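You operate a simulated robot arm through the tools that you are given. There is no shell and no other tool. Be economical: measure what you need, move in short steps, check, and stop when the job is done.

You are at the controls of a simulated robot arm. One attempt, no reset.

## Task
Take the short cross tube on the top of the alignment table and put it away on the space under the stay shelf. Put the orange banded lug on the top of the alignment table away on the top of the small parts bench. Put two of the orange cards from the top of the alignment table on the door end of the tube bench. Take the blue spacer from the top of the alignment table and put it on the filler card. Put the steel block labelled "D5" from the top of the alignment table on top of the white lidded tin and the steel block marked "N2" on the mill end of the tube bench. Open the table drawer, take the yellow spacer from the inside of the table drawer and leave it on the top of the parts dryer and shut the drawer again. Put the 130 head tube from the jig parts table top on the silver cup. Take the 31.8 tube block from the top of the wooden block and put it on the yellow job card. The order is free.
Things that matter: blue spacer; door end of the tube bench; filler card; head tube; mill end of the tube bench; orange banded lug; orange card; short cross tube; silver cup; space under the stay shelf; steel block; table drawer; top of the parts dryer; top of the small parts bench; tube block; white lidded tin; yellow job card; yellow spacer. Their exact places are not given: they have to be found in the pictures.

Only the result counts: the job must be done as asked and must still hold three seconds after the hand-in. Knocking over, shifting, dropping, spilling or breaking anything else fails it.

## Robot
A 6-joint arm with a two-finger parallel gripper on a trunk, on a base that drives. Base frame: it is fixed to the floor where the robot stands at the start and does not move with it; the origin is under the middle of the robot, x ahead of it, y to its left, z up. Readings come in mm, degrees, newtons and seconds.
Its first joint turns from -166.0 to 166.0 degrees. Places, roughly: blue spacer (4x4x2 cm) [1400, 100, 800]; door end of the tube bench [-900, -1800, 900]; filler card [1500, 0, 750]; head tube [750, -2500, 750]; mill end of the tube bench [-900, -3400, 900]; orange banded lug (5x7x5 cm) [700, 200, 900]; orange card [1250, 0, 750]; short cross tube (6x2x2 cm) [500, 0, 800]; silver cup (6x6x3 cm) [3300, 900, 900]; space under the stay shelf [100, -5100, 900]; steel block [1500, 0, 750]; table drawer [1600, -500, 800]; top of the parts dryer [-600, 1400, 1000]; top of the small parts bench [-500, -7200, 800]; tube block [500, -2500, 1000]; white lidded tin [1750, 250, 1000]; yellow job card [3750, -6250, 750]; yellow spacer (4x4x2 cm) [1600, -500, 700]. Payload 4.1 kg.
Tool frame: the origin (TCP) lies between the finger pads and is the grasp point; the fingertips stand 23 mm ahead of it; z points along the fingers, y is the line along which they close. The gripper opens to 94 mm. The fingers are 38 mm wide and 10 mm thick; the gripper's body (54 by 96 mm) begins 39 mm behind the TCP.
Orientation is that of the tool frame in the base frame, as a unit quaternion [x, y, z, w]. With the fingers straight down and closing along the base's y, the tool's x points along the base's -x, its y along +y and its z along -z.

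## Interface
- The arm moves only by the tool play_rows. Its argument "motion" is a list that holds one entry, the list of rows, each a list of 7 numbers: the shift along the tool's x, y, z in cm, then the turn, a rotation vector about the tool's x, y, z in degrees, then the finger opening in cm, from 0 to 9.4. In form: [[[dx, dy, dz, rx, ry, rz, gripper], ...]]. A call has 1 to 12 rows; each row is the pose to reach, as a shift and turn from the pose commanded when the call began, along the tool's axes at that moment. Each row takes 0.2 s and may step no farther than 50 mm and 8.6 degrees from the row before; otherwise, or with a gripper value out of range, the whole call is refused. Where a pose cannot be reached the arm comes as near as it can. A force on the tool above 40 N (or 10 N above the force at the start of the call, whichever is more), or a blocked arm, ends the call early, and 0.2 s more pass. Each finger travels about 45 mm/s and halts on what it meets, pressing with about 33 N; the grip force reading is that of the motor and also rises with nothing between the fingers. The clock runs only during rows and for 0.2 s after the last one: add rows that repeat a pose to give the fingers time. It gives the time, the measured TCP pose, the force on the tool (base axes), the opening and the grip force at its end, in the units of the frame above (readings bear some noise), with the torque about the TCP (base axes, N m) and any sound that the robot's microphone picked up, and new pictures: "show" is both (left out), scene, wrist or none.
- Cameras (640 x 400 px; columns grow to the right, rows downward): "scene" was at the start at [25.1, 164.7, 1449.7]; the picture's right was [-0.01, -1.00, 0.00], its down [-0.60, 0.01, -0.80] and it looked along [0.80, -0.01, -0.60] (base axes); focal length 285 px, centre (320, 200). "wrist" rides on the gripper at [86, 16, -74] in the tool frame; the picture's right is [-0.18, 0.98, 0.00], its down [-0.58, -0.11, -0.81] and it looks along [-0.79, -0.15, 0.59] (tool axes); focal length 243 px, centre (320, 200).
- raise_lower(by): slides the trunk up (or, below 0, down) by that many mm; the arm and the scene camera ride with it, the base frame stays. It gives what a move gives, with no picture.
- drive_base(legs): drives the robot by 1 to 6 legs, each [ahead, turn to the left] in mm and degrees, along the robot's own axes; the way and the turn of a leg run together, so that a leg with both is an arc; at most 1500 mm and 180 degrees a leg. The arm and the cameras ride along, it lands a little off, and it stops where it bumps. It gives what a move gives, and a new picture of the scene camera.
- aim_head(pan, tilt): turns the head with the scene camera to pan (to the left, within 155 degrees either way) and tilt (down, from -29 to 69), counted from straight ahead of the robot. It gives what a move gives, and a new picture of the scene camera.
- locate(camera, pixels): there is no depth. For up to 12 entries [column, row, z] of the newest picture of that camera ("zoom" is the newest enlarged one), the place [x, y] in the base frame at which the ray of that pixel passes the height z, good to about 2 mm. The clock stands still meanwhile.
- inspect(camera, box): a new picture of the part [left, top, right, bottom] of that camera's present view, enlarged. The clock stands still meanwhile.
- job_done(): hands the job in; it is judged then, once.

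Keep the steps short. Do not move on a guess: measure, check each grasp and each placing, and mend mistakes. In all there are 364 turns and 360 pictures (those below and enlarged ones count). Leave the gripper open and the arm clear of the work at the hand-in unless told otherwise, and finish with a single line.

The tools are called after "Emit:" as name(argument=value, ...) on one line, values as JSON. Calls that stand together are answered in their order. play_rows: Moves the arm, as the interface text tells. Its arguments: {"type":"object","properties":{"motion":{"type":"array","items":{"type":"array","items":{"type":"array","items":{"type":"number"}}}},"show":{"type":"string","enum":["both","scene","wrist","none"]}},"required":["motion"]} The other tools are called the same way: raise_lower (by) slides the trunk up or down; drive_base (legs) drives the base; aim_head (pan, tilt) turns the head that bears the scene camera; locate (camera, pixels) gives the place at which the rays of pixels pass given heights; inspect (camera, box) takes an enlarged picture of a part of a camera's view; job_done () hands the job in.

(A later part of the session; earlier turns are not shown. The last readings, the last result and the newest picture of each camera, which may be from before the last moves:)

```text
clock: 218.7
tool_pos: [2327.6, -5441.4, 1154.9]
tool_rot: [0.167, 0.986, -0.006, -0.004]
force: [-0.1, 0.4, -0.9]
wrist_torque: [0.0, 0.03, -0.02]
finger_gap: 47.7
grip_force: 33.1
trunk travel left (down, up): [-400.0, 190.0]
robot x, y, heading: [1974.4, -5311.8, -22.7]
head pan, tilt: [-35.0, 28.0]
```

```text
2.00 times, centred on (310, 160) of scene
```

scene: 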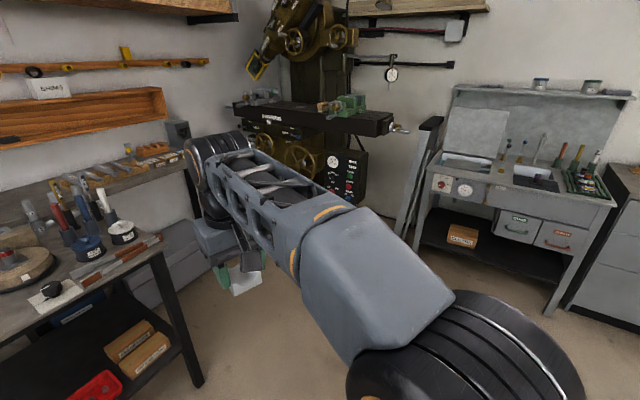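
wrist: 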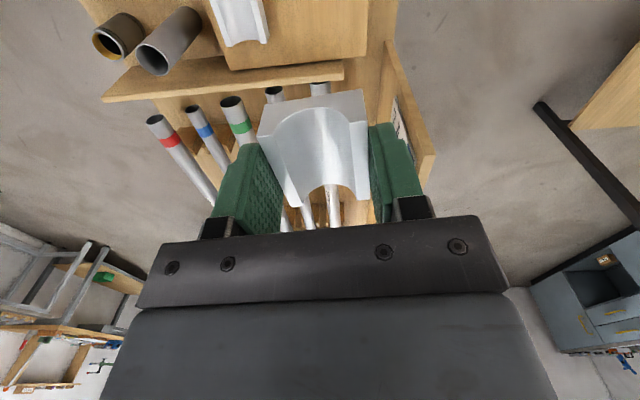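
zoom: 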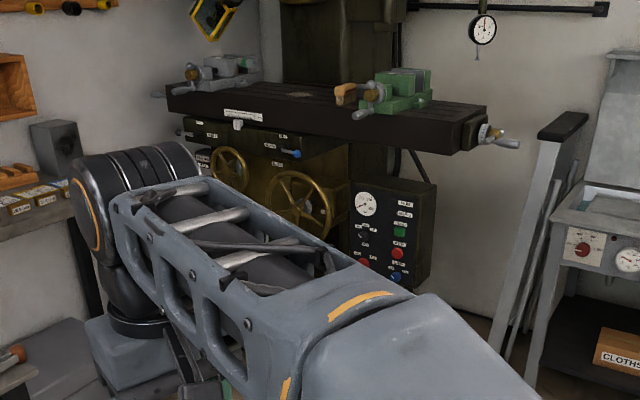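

Emit:
drive_base(legs=[[0, -30.5], [1060, 0], [0, 53]])

Emit:
aim_head(pan=10, tilt=35)

```text
clock: 227.9
tool_pos: [2993.5, -6130.3, 1153.2]
tool_rot: [-0.033, 0.999, -0.006, -0.003]
force: [-0.2, 0.2, -1.0]
wrist_torque: [0.0, -0.01, 0.02]
finger_gap: 48.2
grip_force: 32.9
trunk travel left (down, up): [-400.0, 190.0]
robot x, y, heading: [2616.8, -6147.7, -0.2]
head pan, tilt: [-35.0, 28.0]
```

scene: 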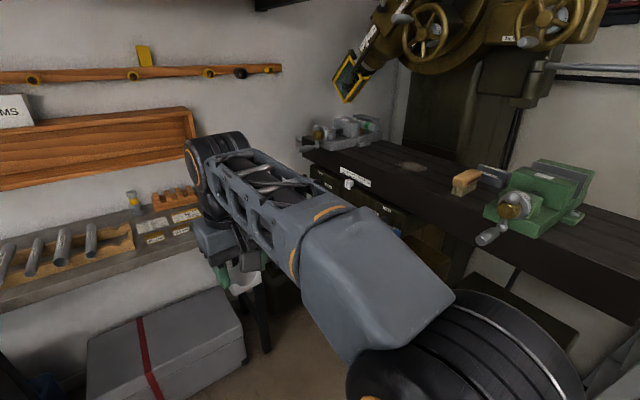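

```text
clock: 229.1
tool_pos: [2994.0, -6130.5, 1154.7]
tool_rot: [-0.032, 0.999, -0.006, -0.002]
force: [0.6, 0.0, -1.7]
wrist_torque: [0.0, -0.02, -0.01]
finger_gap: 47.7
grip_force: 33.2
trunk travel left (down, up): [-400.0, 190.0]
robot x, y, heading: [2619.0, -6145.9, -0.1]
head pan, tilt: [10.0, 35.0]
```

scene: 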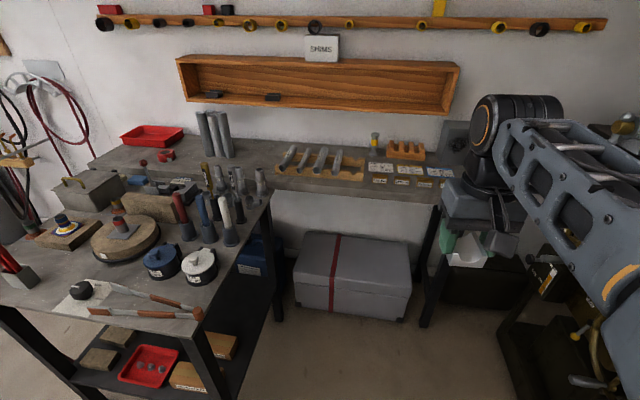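

Emit:
locate(camera="scene", pixels=[[297, 308, 0], [406, 319, 0], [422, 326, 0], [408, 170, 840], [408, 170, 870], [400, 199, 840], [320, 190, 840], [408, 170, 740], [232, 398, 0]])

Emit:
inspect(camera="scene", box=[350, 130, 470, 210])

```text
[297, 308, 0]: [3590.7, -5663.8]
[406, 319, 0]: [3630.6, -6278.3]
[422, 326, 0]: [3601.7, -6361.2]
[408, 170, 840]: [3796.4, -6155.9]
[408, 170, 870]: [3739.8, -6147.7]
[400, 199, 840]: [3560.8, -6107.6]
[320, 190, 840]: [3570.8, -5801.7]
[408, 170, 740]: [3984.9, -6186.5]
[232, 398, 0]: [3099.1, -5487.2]
```

```text
5.00 times, centred on (410, 170) of scene
```

zoom: 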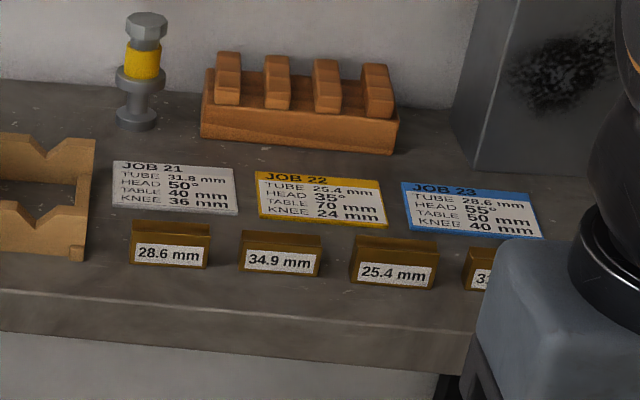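

Emit:
drive_base(legs=[[570, 0]])

Emit:
play_rows(motion=[[[0, 0, 0, 0, 0, 0, 3.5]]], show="wrist")

```text
clock: 232.3
tool_pos: [3566.8, -6123.3, 1153.6]
tool_rot: [-0.038, 0.999, -0.006, -0.003]
force: [0.2, 0.8, -1.4]
wrist_torque: [-0.02, 0.0, -0.02]
finger_gap: 47.7
grip_force: 33.2
trunk travel left (down, up): [-400.0, 190.0]
robot x, y, heading: [3189.0, -6141.7, 0.7]
head pan, tilt: [10.0, 35.0]
```

scene: 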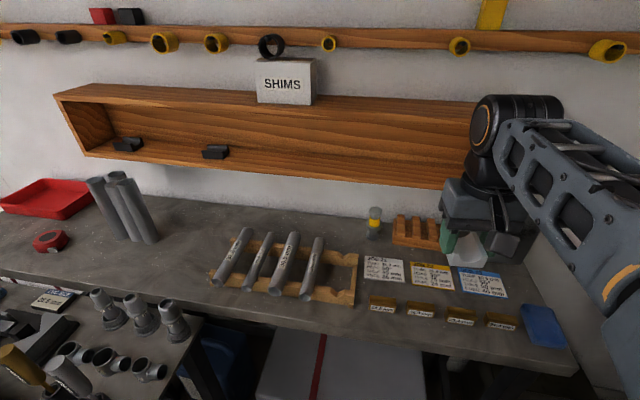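

```text
clock: 232.7
tool_pos: [3568.2, -6122.9, 1153.5]
tool_rot: [-0.037, 0.999, -0.006, -0.003]
force: [-0.8, -0.4, -1.5]
wrist_torque: [0.03, 0.02, -0.01]
finger_gap: 48.0
grip_force: 33.1
trunk travel left (down, up): [-400.0, 190.0]
robot x, y, heading: [3187.4, -6144.0, 0.5]
head pan, tilt: [10.0, 35.0]
```

wrist: 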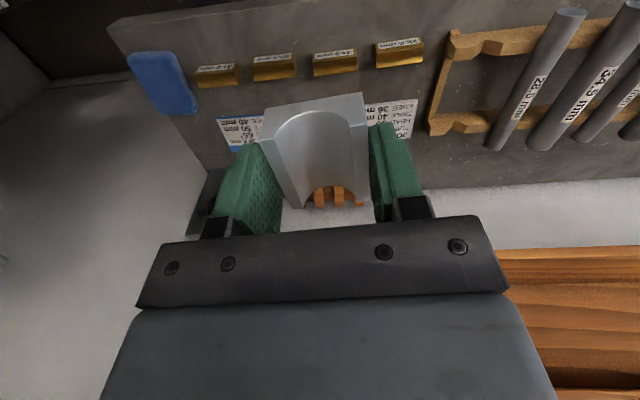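

Emit:
inspect(camera="scene", box=[360, 240, 520, 340])

Emit:
locate(camera="wrist", pixels=[[237, 135, 860], [392, 117, 860], [335, 68, 860], [274, 75, 860], [335, 60, 885], [274, 66, 885]])

```text
4.00 times, centred on (440, 290) of scene
```

zoom: 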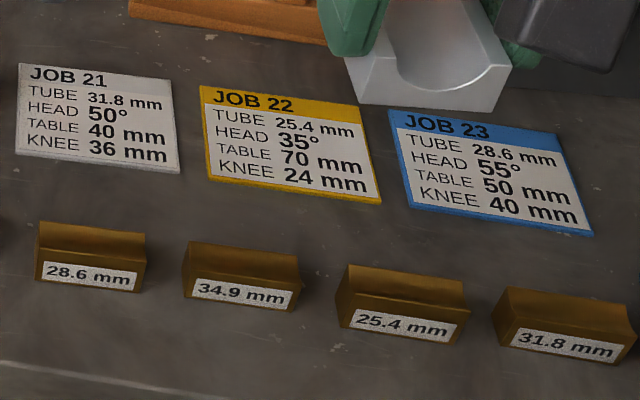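

```text
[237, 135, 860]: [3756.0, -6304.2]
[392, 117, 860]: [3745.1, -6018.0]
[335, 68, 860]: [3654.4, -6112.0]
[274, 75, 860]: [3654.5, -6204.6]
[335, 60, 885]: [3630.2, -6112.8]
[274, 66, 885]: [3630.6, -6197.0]
```

Emit:
locate(camera="zoom", pixels=[[200, 86, 860], [360, 104, 860], [382, 203, 860], [208, 180, 860], [186, 297, 860], [292, 311, 860], [240, 250, 885], [406, 272, 885]])

Emit:
inspect(camera="wrist", box=[180, 20, 460, 160])

```text
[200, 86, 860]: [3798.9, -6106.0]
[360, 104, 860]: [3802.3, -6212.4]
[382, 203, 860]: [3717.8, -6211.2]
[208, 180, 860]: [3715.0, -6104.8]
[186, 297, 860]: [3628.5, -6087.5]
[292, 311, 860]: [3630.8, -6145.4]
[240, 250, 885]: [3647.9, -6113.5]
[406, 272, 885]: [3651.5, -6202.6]
```

```text
2.29 times, centred on (320, 90) of wrist
```

zoom: 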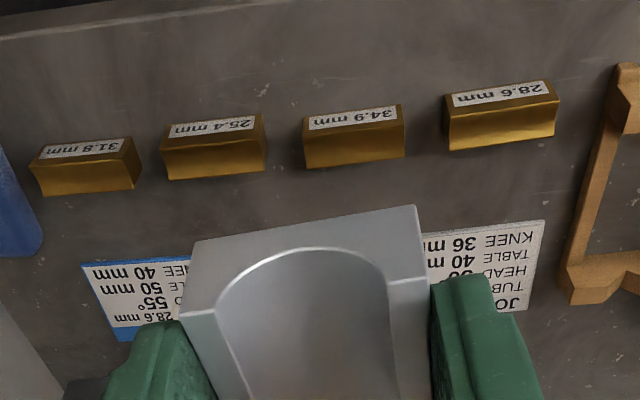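

Emit:
locate(camera="zoom", pixels=[[545, 221, 860], [545, 221, 840], [528, 308, 860], [83, 267, 860], [83, 267, 840]])

Emit:
inspect(camera="scene", box=[360, 240, 520, 340])

Emit:
locate(camera="zoom", pixels=[[14, 155, 860], [14, 155, 840], [18, 64, 860], [594, 235, 860], [594, 235, 840]])

```text
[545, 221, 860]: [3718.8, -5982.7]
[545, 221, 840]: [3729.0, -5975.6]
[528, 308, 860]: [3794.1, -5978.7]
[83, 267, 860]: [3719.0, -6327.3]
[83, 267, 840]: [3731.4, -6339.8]
```

```text
4.00 times, centred on (440, 290) of scene
```

zoom: 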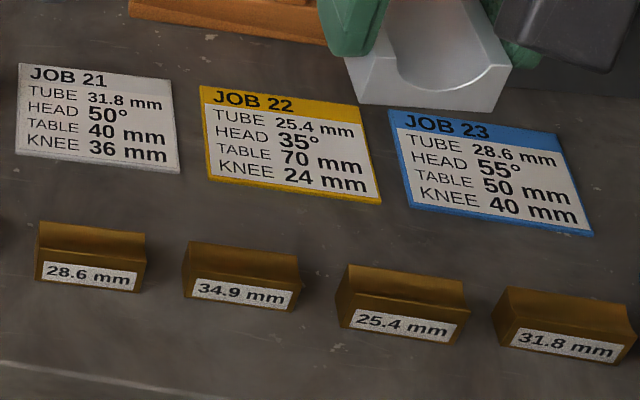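

```text
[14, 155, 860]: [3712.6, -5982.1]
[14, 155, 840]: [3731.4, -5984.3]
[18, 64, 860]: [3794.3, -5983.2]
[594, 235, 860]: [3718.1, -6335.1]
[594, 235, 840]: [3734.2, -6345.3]
```

Emit:
play_rows(motion=[[[-4.6, -1.25, 0, 0, 0, 0, 3.5], [-9.2, -2.5, 0, 0, 0, 0, 3.5], [-13.8, -3.75, 0, 0, 0, 0, 3.5], [-18.4, -5, 0, 0, 0, 0, 3.5], [-18.4, -5, 4.5, 0, 0, 0, 3.5], [-18.4, -5, 9, 0, 0, 0, 3.5], [-18.4, -5, 13.5, 0, 0, 0, 3.5], [-18.4, -5, 18, 0, 0, 0, 3.5], [-18.4, -5, 22, 0, 0, 0, 3.5], [-18.4, -5, 22, 0, 0, 0, 3.5]]])

```text
clock: 234.9
tool_pos: [3748.7, -6159.6, 931.0]
tool_rot: [-0.037, 0.999, -0.006, -0.002]
force: [0.0, 0.3, -1.0]
wrist_torque: [0.0, 0.03, 0.01]
finger_gap: 48.0
grip_force: 33.6
trunk travel left (down, up): [-400.0, 190.0]
robot x, y, heading: [3188.6, -6145.3, 0.6]
head pan, tilt: [10.0, 35.0]
```

scene: 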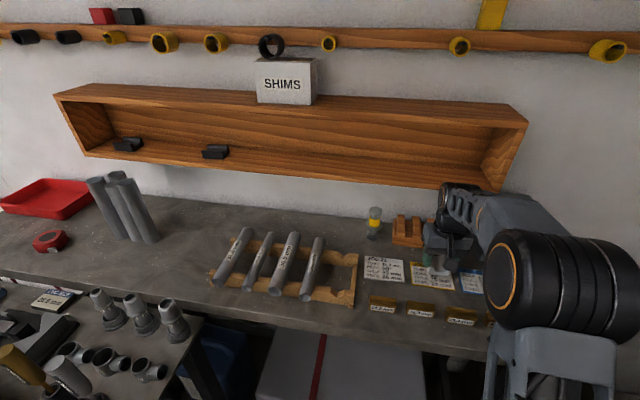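
wrist: 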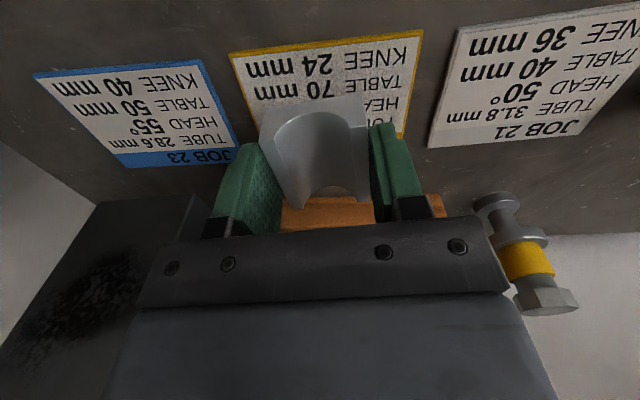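

Emit:
play_rows(motion=[[[0, 0, 2, 0, 0, 0, 3.5], [0, 0, 3.5, 0, 0, 0, 3.5], [0, 0, 4.2, 0, 0, 0, 3.5], [0, 0, 4.6, 0, 0, 0, 3.5], [0, 0, 4.9, 0, 0, 0, 3.5]]], show="wrist")

```text
clock: 235.9
tool_pos: [3753.9, -6162.4, 896.9]
tool_rot: [-0.039, 0.999, -0.006, 0.007]
force: [-1.4, 0.2, 18.0]
wrist_torque: [0.28, 0.35, 0.05]
finger_gap: 47.4
grip_force: 33.4
trunk travel left (down, up): [-400.0, 190.0]
robot x, y, heading: [3186.0, -6144.6, 0.5]
head pan, tilt: [10.0, 35.0]
stopped in row 4: the force on the tool passed its limit (the readings are from after the stop); the commanded pose is now the measured one
```

wrist: 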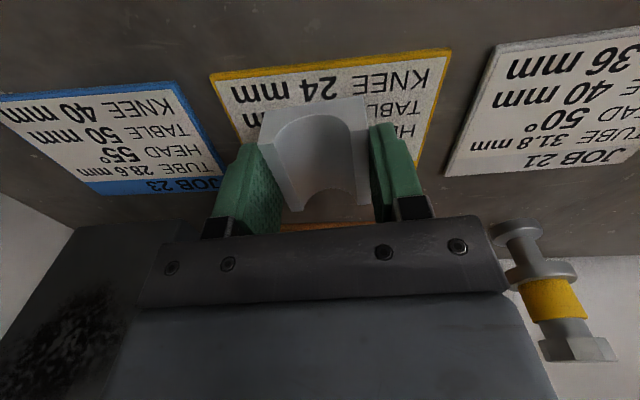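

Emit:
play_rows(motion=[[[0, 0, 0, 0, 0, 0, 5], [0, 0, 0, 0, 0, 0, 6.2], [0, 0, 0, 0, 0, 0, 6.8], [0, 0, -3, 0, 0, 0, 6.8], [0, 0, -7, 0, 0, 0, 6.8], [0, 0, -11, 0, 0, 0, 6.8]]], show="wrist")

```text
clock: 237.3
tool_pos: [3755.2, -6160.4, 1007.1]
tool_rot: [-0.036, 0.999, -0.006, 0.003]
force: [0.5, 0.9, -1.1]
wrist_torque: [0.0, 0.0, 0.01]
finger_gap: 67.9
grip_force: 0.0
trunk travel left (down, up): [-400.0, 190.0]
robot x, y, heading: [3188.6, -6141.3, 0.8]
head pan, tilt: [10.0, 35.0]
```

wrist: 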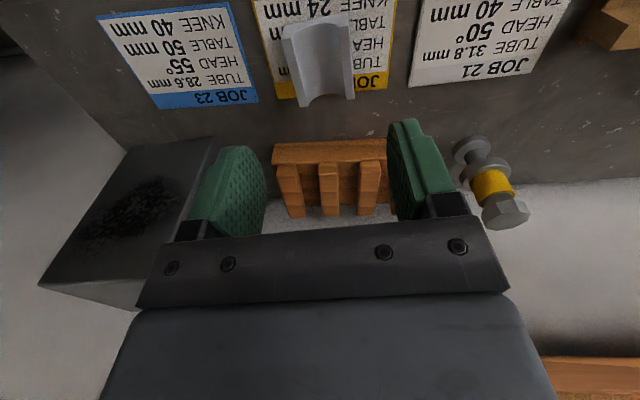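

Emit:
play_rows(motion=[[[3, 0, -3, 0, 0, 0, 7], [6.5, 0, -6, 0, 0, 0, 9.4], [10, 0, -9, 0, 0, 0, 9.4], [13.5, 0, -12, 0, 0, 0, 9.4], [17, 0, -14, 0, 0, 0, 9.4]]], show="none")

Emit:
drive_base(legs=[[-600, 0], [0, 126.5], [1050, 0]])

```text
clock: 238.5
tool_pos: [3583.2, -6171.5, 1144.2]
tool_rot: [-0.037, 0.999, -0.006, 0.003]
force: [-0.1, -0.1, -0.1]
wrist_torque: [-0.02, -0.04, 0.0]
finger_gap: 93.8
grip_force: 0.1
trunk travel left (down, up): [-400.0, 190.0]
robot x, y, heading: [3192.5, -6145.4, 0.6]
head pan, tilt: [10.0, 35.0]
```

```text
clock: 252.0
tool_pos: [1807.4, -4951.2, 1144.0]
tool_rot: [0.897, -0.443, 0.0, -0.006]
force: [-0.2, -0.2, -0.1]
wrist_torque: [0.04, 0.0, 0.03]
finger_gap: 94.1
grip_force: 0.1
trunk travel left (down, up): [-400.0, 190.0]
robot x, y, heading: [2002.0, -5295.9, 123.9]
head pan, tilt: [10.0, 35.0]
```

scene: 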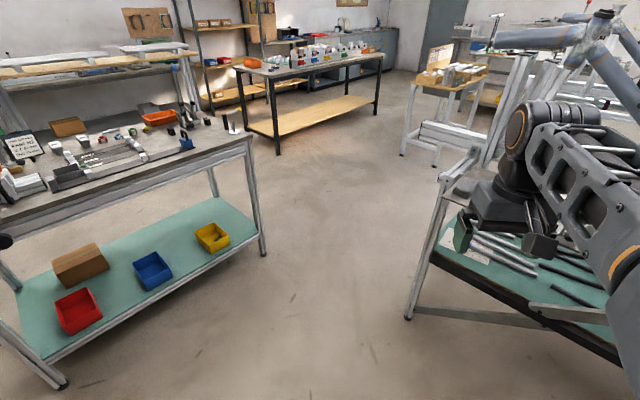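

Emit:
drive_base(legs=[[0, 27], [1030, 0], [0, -49.6], [900, 0], [900, 0], [0, -11]])

Emit:
aim_head(pan=0, tilt=45)

```text
clock: 270.4
tool_pos: [842.0, -2598.9, 1144.1]
tool_rot: [0.717, -0.697, 0.002, -0.007]
force: [-0.5, -0.9, 0.6]
wrist_torque: [-0.03, -0.01, 0.03]
finger_gap: 94.1
grip_force: 0.0
trunk travel left (down, up): [-400.0, 190.0]
robot x, y, heading: [796.4, -2992.7, 87.8]
head pan, tilt: [10.0, 35.0]
```

scene: 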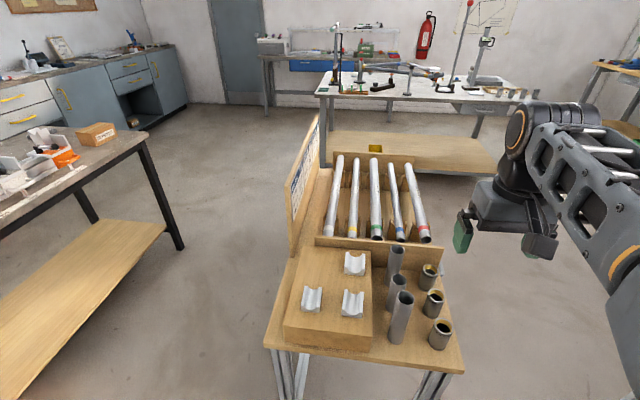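

```text
clock: 271.1
tool_pos: [841.0, -2597.9, 1143.9]
tool_rot: [0.716, -0.698, 0.003, -0.006]
force: [0.0, -0.2, 0.2]
wrist_torque: [0.0, 0.01, -0.01]
finger_gap: 94.2
grip_force: 0.0
trunk travel left (down, up): [-400.0, 190.0]
robot x, y, heading: [789.9, -2991.1, 88.0]
head pan, tilt: [0.0, 45.0]
```

scene: 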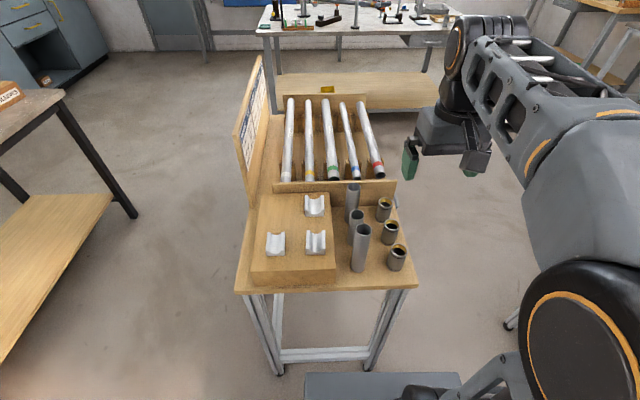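

Emit:
inspect(camera="scene", box=[320, 175, 424, 280])

Emit:
play_rows(motion=[[[0, 3.5, 0, 0, 0, 0, 9.4], [0, 7, 0, 0, 0, 0, 9.4]]], show="wrist")

```text
3.81 times, centred on (372, 228) of scene
```

zoom: 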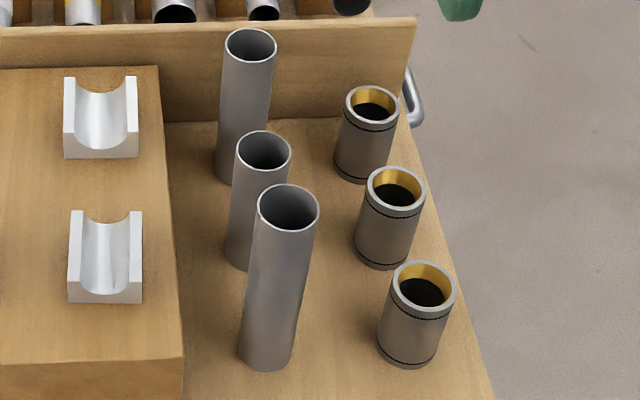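

```text
clock: 271.8
tool_pos: [769.7, -2604.9, 1140.2]
tool_rot: [0.716, -0.698, 0.003, -0.006]
force: [-0.2, -0.6, -0.1]
wrist_torque: [0.01, 0.02, 0.0]
finger_gap: 94.1
grip_force: 0.2
trunk travel left (down, up): [-400.0, 190.0]
robot x, y, heading: [794.7, -2989.8, 87.6]
head pan, tilt: [0.0, 45.0]
```

wrist: 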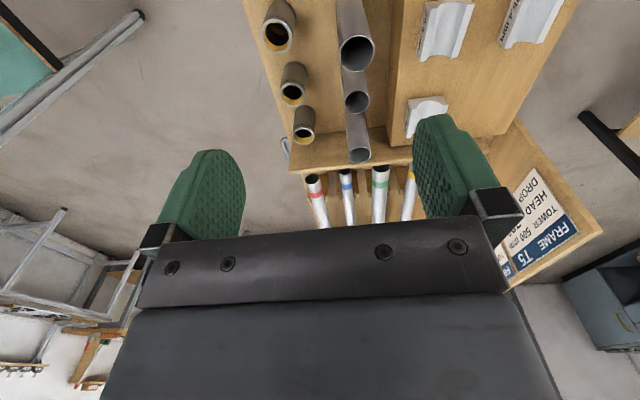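

Emit:
locate(camera="zoom", pixels=[[266, 356, 803], [288, 207, 923], [288, 207, 953], [246, 258, 803], [263, 151, 903], [263, 151, 933], [240, 173, 803], [251, 48, 923], [251, 48, 953], [408, 352, 803], [423, 286, 873]])

Emit:
inspect(camera="wrist", box=[250, 0, 450, 170])

```text
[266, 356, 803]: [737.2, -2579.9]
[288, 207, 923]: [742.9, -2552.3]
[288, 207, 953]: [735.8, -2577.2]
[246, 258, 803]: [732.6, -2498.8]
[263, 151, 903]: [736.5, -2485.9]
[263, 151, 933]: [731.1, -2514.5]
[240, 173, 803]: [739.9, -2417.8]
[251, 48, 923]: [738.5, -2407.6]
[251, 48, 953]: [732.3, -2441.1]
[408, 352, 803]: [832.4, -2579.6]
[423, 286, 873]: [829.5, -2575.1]
```

```text
2.35 times, centred on (350, 85) of wrist
```

zoom: 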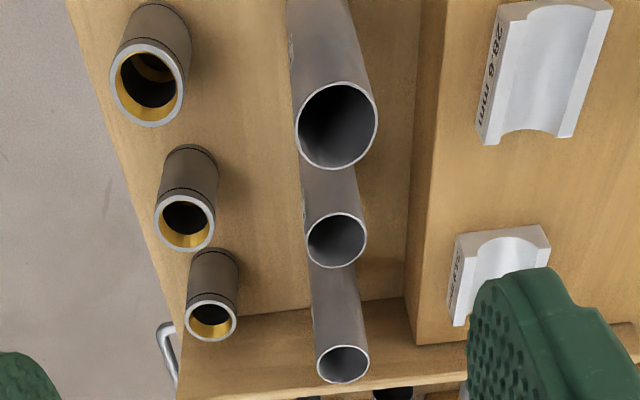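

Emit:
locate(camera="scene", pixels=[[375, 206.5, 803], [314, 183.4, 890], [314, 183.4, 910], [314, 183.4, 930], [375, 182.5, 910]])

Emit:
locate(camera="wrist", pixels=[[359, 156, 932], [348, 156, 932], [371, 154, 932], [356, 100, 916]])

```text
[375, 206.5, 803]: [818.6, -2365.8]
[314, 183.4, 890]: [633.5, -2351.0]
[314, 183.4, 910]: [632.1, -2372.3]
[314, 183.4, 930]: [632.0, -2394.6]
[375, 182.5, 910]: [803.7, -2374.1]
```

```text
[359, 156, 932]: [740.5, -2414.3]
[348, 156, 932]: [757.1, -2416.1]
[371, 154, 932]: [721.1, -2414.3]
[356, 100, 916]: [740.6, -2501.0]
```

Emit:
play_rows(motion=[[[-4.8, 0.6, 0, 0, 0, 0, 7], [-9.6, 1.2, 0, 0, 0, 0, 7], [-14.4, 1.9, 0, 0, 0, 0, 7], [-16, 2.5, 0, 0, 0, 0, 7], [-16, 2.5, 4.5, 0, 0, 0, 7], [-16, 2.5, 9, 0, 0, 0, 7], [-16, 2.5, 11, 0, 0, 0, 7], [-16, 2.5, 11, 0, 0, 0, 7]]], show="wrist")

```text
clock: 273.6
tool_pos: [742.8, -2441.7, 1033.3]
tool_rot: [0.716, -0.698, 0.002, -0.006]
force: [1.9, -0.6, -0.1]
wrist_torque: [0.01, 0.01, 0.0]
finger_gap: 70.4
grip_force: 0.1
trunk travel left (down, up): [-400.0, 190.0]
robot x, y, heading: [793.7, -2992.8, 87.8]
head pan, tilt: [0.0, 45.0]
```

wrist: 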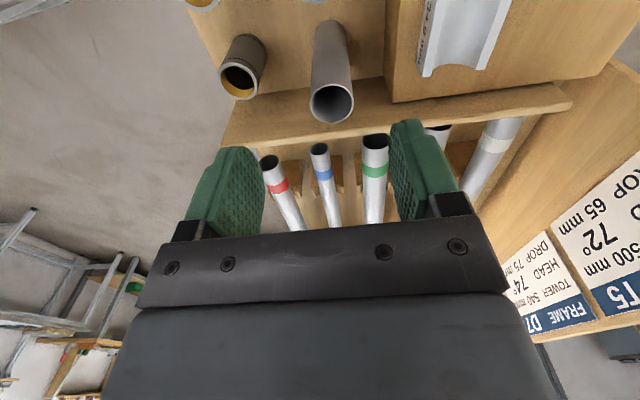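

Emit:
locate(camera="wrist", pixels=[[332, 104, 932], [309, 104, 932], [353, 102, 932], [332, 85, 932], [331, 124, 932]])

Emit:
inspect(camera="wrist", box=[280, 0, 400, 140])

```text
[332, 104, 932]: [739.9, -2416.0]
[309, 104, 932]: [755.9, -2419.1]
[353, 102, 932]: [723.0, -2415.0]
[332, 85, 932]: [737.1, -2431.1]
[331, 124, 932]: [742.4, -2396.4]
```

```text
2.86 times, centred on (340, 70) of wrist
```

zoom: 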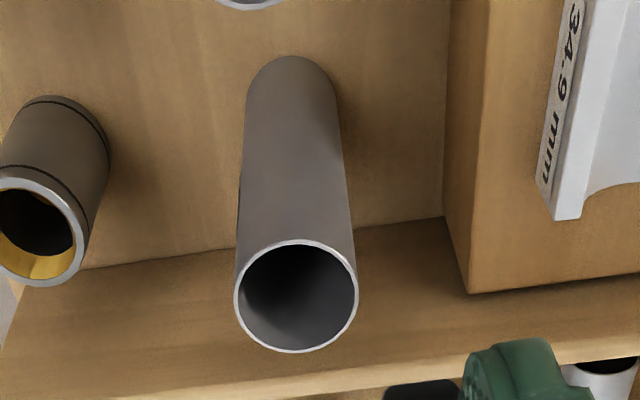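

Emit:
play_rows(motion=[[[-2.66, 0.23, 0, 0, 0, 0, 7], [-2.66, 0.23, 4.5, 0, 0, 0, 7], [-2.66, 0.23, 9, 0, 0, 0, 7], [-2.66, 0.23, 12.6, 0, 0, 0, 7], [-2.66, 0.23, 12.6, 0, 0, 0, 7]]], show="wrist")

```text
clock: 274.8
tool_pos: [742.1, -2410.9, 908.2]
tool_rot: [0.716, -0.698, 0.003, -0.006]
force: [0.3, 0.8, 0.5]
wrist_torque: [0.04, 0.0, 0.0]
finger_gap: 70.1
grip_force: 0.1
trunk travel left (down, up): [-400.0, 190.0]
robot x, y, heading: [792.6, -2991.6, 87.7]
head pan, tilt: [0.0, 45.0]
```

wrist: 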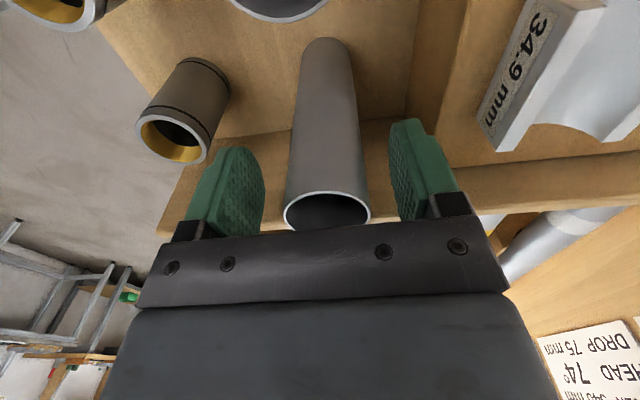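

Emit:
play_rows(motion=[[[0, 0, 0, 0, 0, 0, 4.5], [0, 0, 0, 0, 0, 0, 2.5], [0, 0, 0, 0, 0, 0, 2.5], [0, 0, 0, 0, 0, 0, 2.5], [0, 0, 0, 0, 0, 0, 2.5], [0, 0, -4, 0, 0, 0, 2.5], [0, 0, -9, 0, 0, 0, 2.5], [0, 0, -14, 0, 0, 0, 2.5], [0, 0, -19, 0, 0, 0, 2.5], [0, 0, -24, 0, 0, 0, 2.5]]], show="both")

```text
clock: 276.9
tool_pos: [739.4, -2416.3, 1152.0]
tool_rot: [0.716, -0.698, 0.003, -0.005]
force: [-0.2, 0.1, -2.0]
wrist_torque: [0.02, -0.02, -0.03]
finger_gap: 36.1
grip_force: 33.5
trunk travel left (down, up): [-400.0, 190.0]
robot x, y, heading: [794.3, -2993.5, 87.7]
head pan, tilt: [0.0, 45.0]
```

scene: 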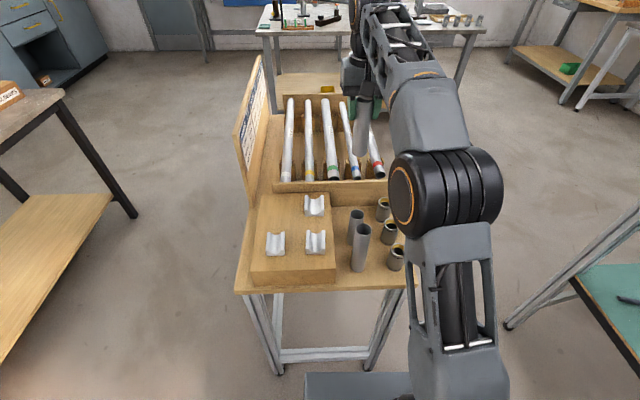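
wrist: 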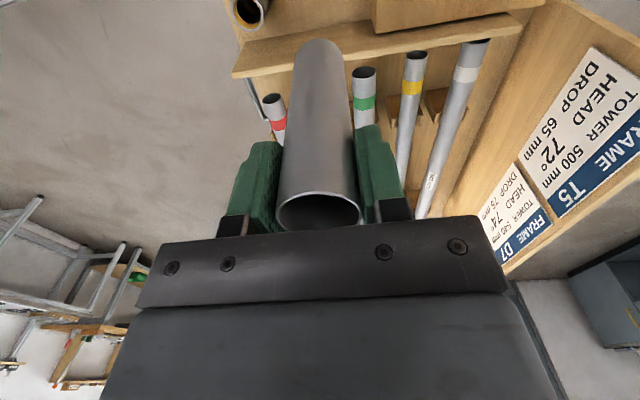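

Emit:
play_rows(motion=[[[4.5, 0, 0, 0, 0, 0, 2.5], [9, 0, 0, 0, 0, 0, 2.5], [13.5, 0, 0, 0, 0, 0, 2.5], [18, 0, 0, 0, 0, 0, 2.5]]], show="none")

Emit:
drive_base(legs=[[-380, 0], [0, -88], [430, 0], [0, 90]])

Emit:
aim_head(pan=0, tilt=30)

```text
clock: 277.9
tool_pos: [746.6, -2597.1, 1148.3]
tool_rot: [0.716, -0.698, 0.002, -0.006]
force: [0.3, 0.5, -1.3]
wrist_torque: [0.02, 0.0, -0.01]
finger_gap: 35.9
grip_force: 33.0
trunk travel left (down, up): [-400.0, 190.0]
robot x, y, heading: [794.4, -2995.0, 87.8]
head pan, tilt: [0.0, 45.0]
```

```text
clock: 290.5
tool_pos: [1156.8, -3020.0, 1148.4]
tool_rot: [0.722, -0.692, 0.001, -0.006]
force: [-0.2, -0.5, -1.1]
wrist_torque: [0.02, 0.02, 0.01]
finger_gap: 35.7
grip_force: 33.2
trunk travel left (down, up): [-400.0, 190.0]
robot x, y, heading: [1210.5, -3412.1, 88.6]
head pan, tilt: [0.0, 45.0]
```

scene: 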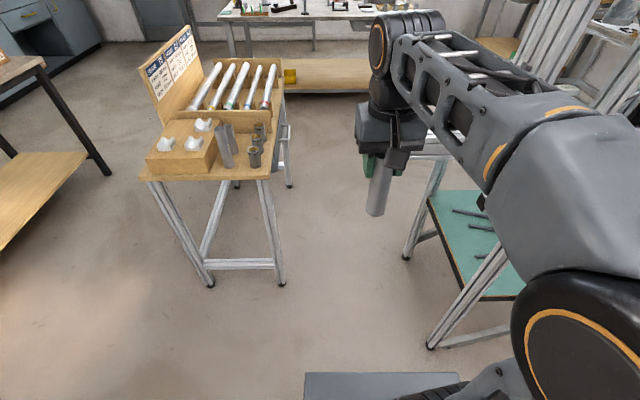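

```text
clock: 291.2
tool_pos: [1156.9, -3020.2, 1147.2]
tool_rot: [0.723, -0.691, 0.003, -0.006]
force: [-0.1, 0.2, -1.2]
wrist_torque: [-0.01, -0.01, -0.02]
finger_gap: 35.9
grip_force: 32.7
trunk travel left (down, up): [-400.0, 190.0]
robot x, y, heading: [1216.7, -3415.6, 88.7]
head pan, tilt: [0.0, 30.0]
```

scene: 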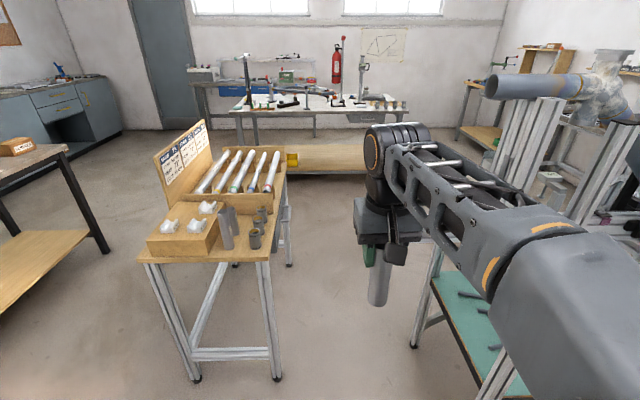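

Emit:
locate(camera="scene", pixels=[[492, 88, 1300], [492, 88, 1350], [192, 380, 0], [278, 375, 0], [414, 346, 0], [290, 265, 0]])

```text
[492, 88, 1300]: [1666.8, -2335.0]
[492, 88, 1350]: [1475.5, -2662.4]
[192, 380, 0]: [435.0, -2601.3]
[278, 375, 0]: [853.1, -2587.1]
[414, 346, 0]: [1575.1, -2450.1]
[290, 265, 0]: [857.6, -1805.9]
```

Emit:
drive_base(legs=[[0, 1.5], [1130, 0], [1130, 0], [0, -90]])

Emit:
aim_head(pan=20, tilt=25)

Emit:
aim_head(pan=70, tilt=40)

```text
clock: 295.9
tool_pos: [1126.2, -2093.4, 1152.4]
tool_rot: [0.743, -0.668, -0.037, -0.025]
force: [1.4, 2.1, -2.9]
wrist_torque: [-0.13, 0.05, 0.0]
finger_gap: 35.9
grip_force: 33.4
trunk travel left (down, up): [-400.0, 190.0]
robot x, y, heading: [1192.4, -2547.4, 91.6]
head pan, tilt: [0.0, 30.0]
stopped in leg 2: the robot was blocked; the commanded pose is now the measured one
```

scene: 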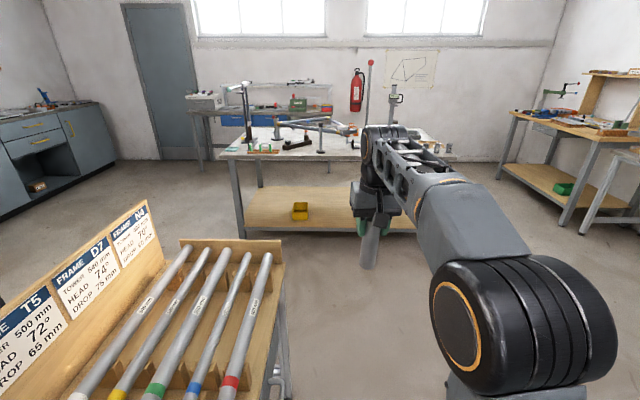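

```text
clock: 296.7
tool_pos: [1122.5, -2102.8, 1159.8]
tool_rot: [0.744, -0.667, -0.04, -0.03]
force: [-0.4, 0.0, -1.3]
wrist_torque: [-0.01, -0.02, 0.0]
finger_gap: 35.7
grip_force: 33.1
trunk travel left (down, up): [-400.0, 190.0]
robot x, y, heading: [1198.6, -2546.9, 91.7]
head pan, tilt: [20.0, 25.0]
```

scene: 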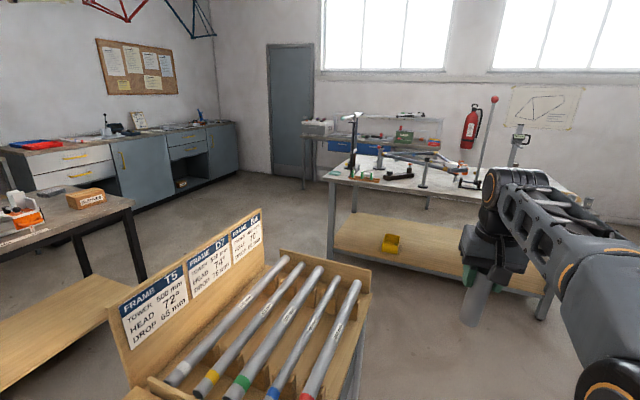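

```text
clock: 297.9
tool_pos: [1123.5, -2102.5, 1159.3]
tool_rot: [0.744, -0.667, -0.041, -0.029]
force: [0.5, 0.5, -1.3]
wrist_torque: [0.03, 0.01, 0.0]
finger_gap: 36.0
grip_force: 33.2
trunk travel left (down, up): [-400.0, 190.0]
robot x, y, heading: [1197.1, -2544.0, 92.0]
head pan, tilt: [70.0, 40.0]
```

scene: 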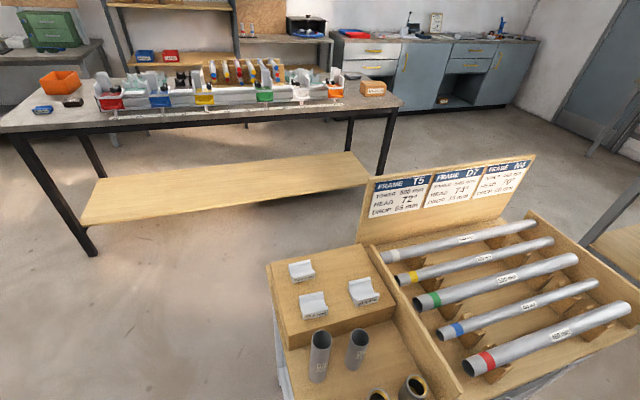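

Emit:
aim_head(pan=-60, tilt=30)

Emit:
aim_head(pan=-110, tilt=40)

```text
clock: 300.0
tool_pos: [1122.7, -2101.6, 1160.3]
tool_rot: [0.744, -0.666, -0.041, -0.03]
force: [0.3, 0.2, -0.9]
wrist_torque: [0.01, 0.01, -0.01]
finger_gap: 35.6
grip_force: 32.7
trunk travel left (down, up): [-400.0, 190.0]
robot x, y, heading: [1192.2, -2544.9, 91.9]
head pan, tilt: [-60.0, 30.0]
```

scene: 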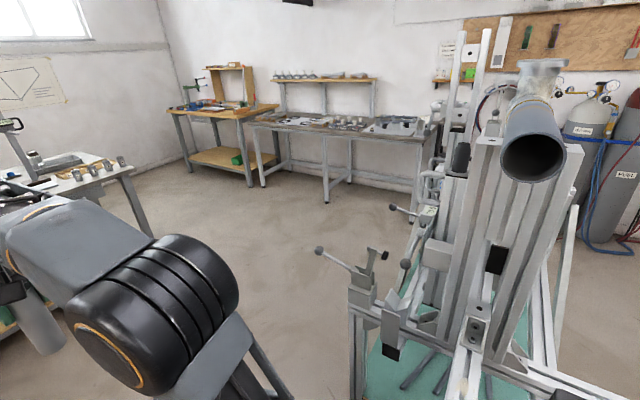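

```text
clock: 301.2
tool_pos: [1123.7, -2101.0, 1159.5]
tool_rot: [0.744, -0.666, -0.04, -0.029]
force: [0.0, -0.1, -2.1]
wrist_torque: [0.02, -0.01, -0.03]
finger_gap: 35.7
grip_force: 33.0
trunk travel left (down, up): [-400.0, 190.0]
robot x, y, heading: [1190.3, -2546.4, 91.9]
head pan, tilt: [-110.0, 40.0]
```

scene: 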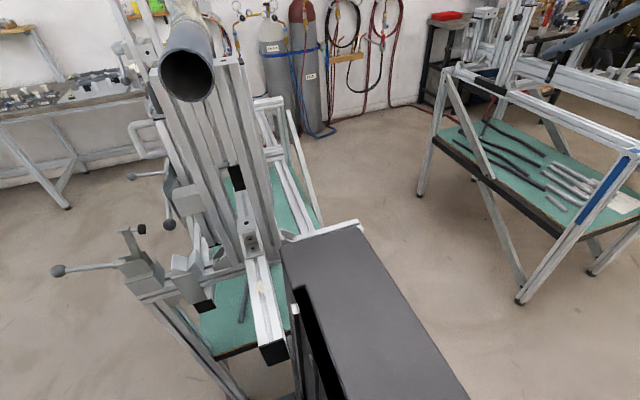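

The column met a protruding beam of the jig stand. I back out to the wide aisle and look east.

Emit:
drive_base(legs=[[-860, 0], [0, -92]])

Emit:
aim_head(pan=0, tilt=20)

```text
clock: 301.9
tool_pos: [1131.9, -2020.1, 1105.1]
tool_rot: [0.744, -0.668, -0.015, 0.004]
force: [1.2, 2.3, -2.2]
wrist_torque: [-0.1, 0.03, 0.01]
finger_gap: 35.9
grip_force: 33.1
trunk travel left (down, up): [-400.0, 190.0]
robot x, y, heading: [1197.5, -2552.1, 91.4]
head pan, tilt: [-110.0, 40.0]
stopped in leg 1: the robot was blocked; the commanded pose is now the measured one
```

scene: 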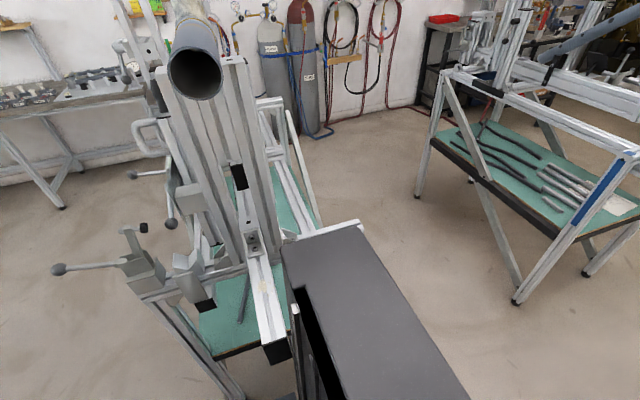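

```text
clock: 303.8
tool_pos: [1128.1, -2027.4, 1113.3]
tool_rot: [0.746, -0.666, -0.018, -0.001]
force: [0.3, 0.4, -1.0]
wrist_torque: [0.0, 0.01, -0.02]
finger_gap: 35.7
grip_force: 32.9
trunk travel left (down, up): [-400.0, 190.0]
robot x, y, heading: [1198.4, -2550.5, 91.9]
head pan, tilt: [0.0, 20.0]
```

scene: 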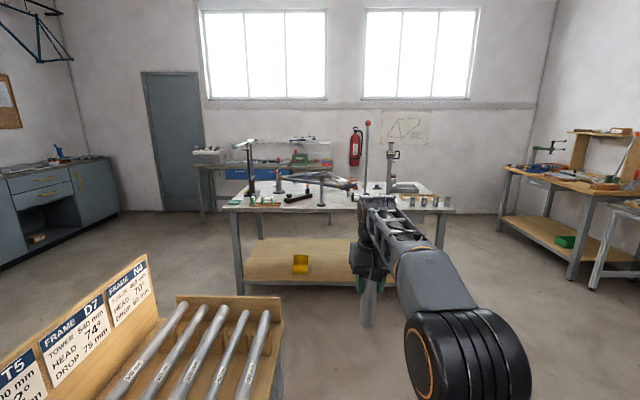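

Emit:
drive_base(legs=[[0, -6]])

Emit:
drive_base(legs=[[-200, 0]])

```text
clock: 304.5
tool_pos: [1142.3, -1985.6, 1039.7]
tool_rot: [0.739, -0.668, 0.052, 0.072]
force: [0.3, 1.5, -2.0]
wrist_torque: [-0.09, 0.03, 0.01]
finger_gap: 35.8
grip_force: 33.2
trunk travel left (down, up): [-400.0, 190.0]
robot x, y, heading: [1195.4, -2552.7, 90.8]
head pan, tilt: [0.0, 20.0]
stopped in leg 1: the robot was blocked; the commanded pose is now the measured one
```

scene: 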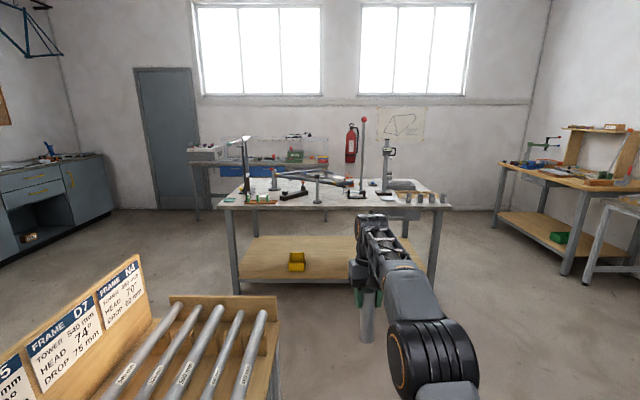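

```text
clock: 305.2
tool_pos: [1137.3, -1931.6, 986.3]
tool_rot: [0.738, -0.665, 0.069, 0.09]
force: [1.5, -4.9, 2.6]
wrist_torque: [0.36, 0.02, -0.02]
finger_gap: 36.0
grip_force: 33.1
trunk travel left (down, up): [-400.0, 190.0]
robot x, y, heading: [1195.6, -2555.5, 90.9]
head pan, tilt: [0.0, 20.0]
stopped in leg 1: the robot was blocked; the commanded pose is now the measured one
```

scene: 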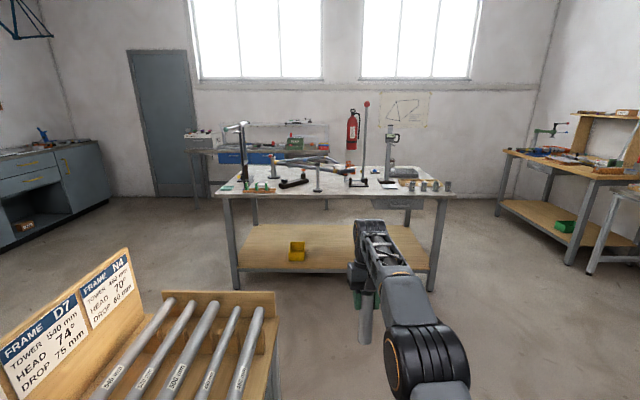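

The blocked drives made the arm sag and tilt (tool tilted ≈13°). I first restore the hand upright, raised and retracted.

Emit:
play_rows(motion=[[[2, 0, -4, 0.4, -2, 0, 2.5], [4, 0, -8, 0.8, -4, 0, 2.5], [7, 0, -12, 1.2, -6.4, 0, 2.5], [10.5, 0, -15, 1.6, -8.5, 0, 2.5], [14, 0, -17, 2, -10.6, 0, 2.5], [17, 0, -18, 2.4, -12.8, 0, 2.5], [19, 0, -18, 2.4, -12.8, 0, 2.5]]])

Emit:
aim_head(pan=-100, tilt=60)

Emit:
aim_head(pan=110, tilt=60)

```text
clock: 306.8
tool_pos: [1160.4, -2067.1, 1200.7]
tool_rot: [0.743, -0.67, 0.002, 0.003]
force: [0.9, -0.2, -1.3]
wrist_torque: [0.02, -0.02, 0.01]
finger_gap: 35.5
grip_force: 33.3
trunk travel left (down, up): [-400.0, 190.0]
robot x, y, heading: [1195.6, -2558.2, 91.0]
head pan, tilt: [0.0, 20.0]
```

scene: 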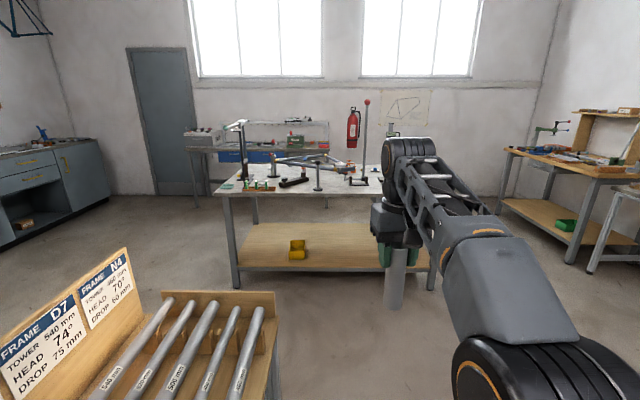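
wrist: 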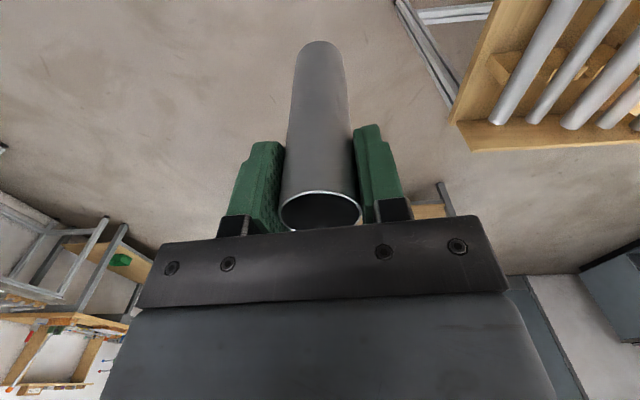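

```text
clock: 308.6
tool_pos: [1161.9, -2066.9, 1201.5]
tool_rot: [0.744, -0.669, 0.003, 0.003]
force: [-0.8, -0.1, -1.4]
wrist_torque: [0.03, 0.03, 0.05]
finger_gap: 35.5
grip_force: 33.1
trunk travel left (down, up): [-400.0, 190.0]
robot x, y, heading: [1196.5, -2559.2, 91.1]
head pan, tilt: [-100.0, 60.0]
```

scene: 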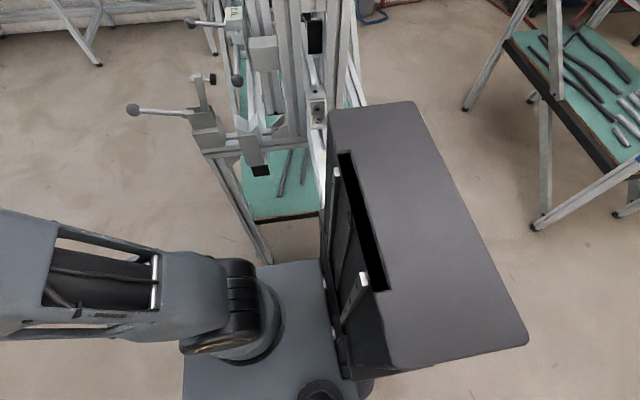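

```text
clock: 311.6
tool_pos: [1162.0, -2066.3, 1201.5]
tool_rot: [0.742, -0.67, 0.002, 0.002]
force: [-0.5, -0.6, -1.3]
wrist_torque: [0.0, 0.01, 0.03]
finger_gap: 35.3
grip_force: 33.1
trunk travel left (down, up): [-400.0, 190.0]
robot x, y, heading: [1194.1, -2558.9, 91.2]
head pan, tilt: [110.0, 60.0]
```

scene: 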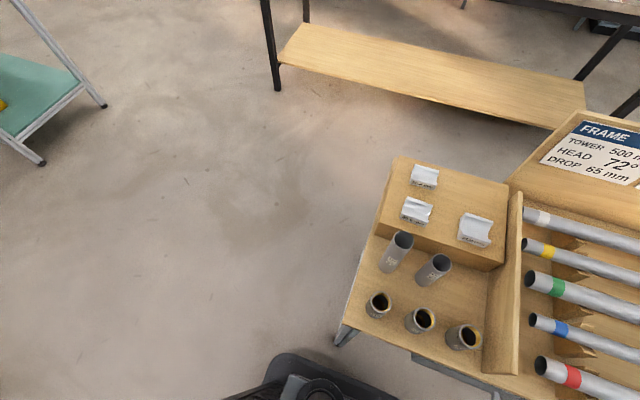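

Emit:
locate(camera="scene", pixels=[[275, 362, 300], [275, 362, 100], [335, 340, 0], [335, 340, 300], [385, 390, 300], [400, 235, 956], [441, 265, 916]])

Emit:
inspect(camera="scene", box=[200, 270, 440, 400])

Emit:
aim_head(pan=-60, tilt=65)

```text
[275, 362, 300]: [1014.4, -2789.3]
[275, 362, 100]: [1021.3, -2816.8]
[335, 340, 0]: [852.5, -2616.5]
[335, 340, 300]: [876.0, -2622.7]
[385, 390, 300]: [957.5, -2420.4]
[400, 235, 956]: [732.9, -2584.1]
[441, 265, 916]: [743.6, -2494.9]
```

```text
2.67 times, centred on (320, 335) of scene
```

zoom: 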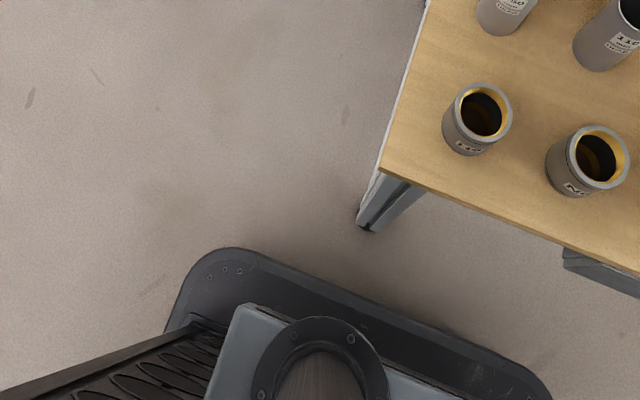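

```text
clock: 314.2
tool_pos: [1161.8, -2067.1, 1200.6]
tool_rot: [0.743, -0.669, 0.003, 0.001]
force: [0.9, 0.8, -1.3]
wrist_torque: [-0.01, -0.02, -0.03]
finger_gap: 35.3
grip_force: 33.0
trunk travel left (down, up): [-400.0, 190.0]
robot x, y, heading: [1195.7, -2554.1, 91.1]
head pan, tilt: [-60.0, 65.0]
```

scene: 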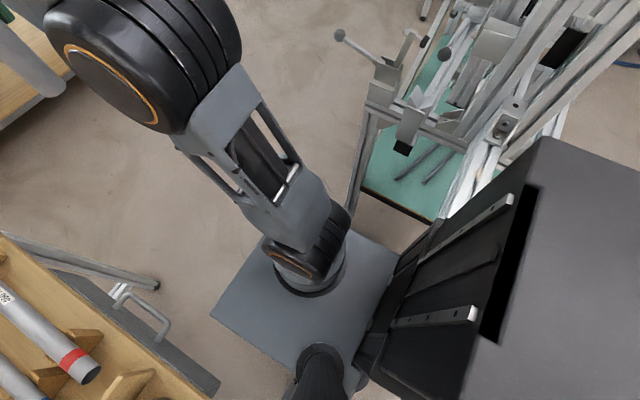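

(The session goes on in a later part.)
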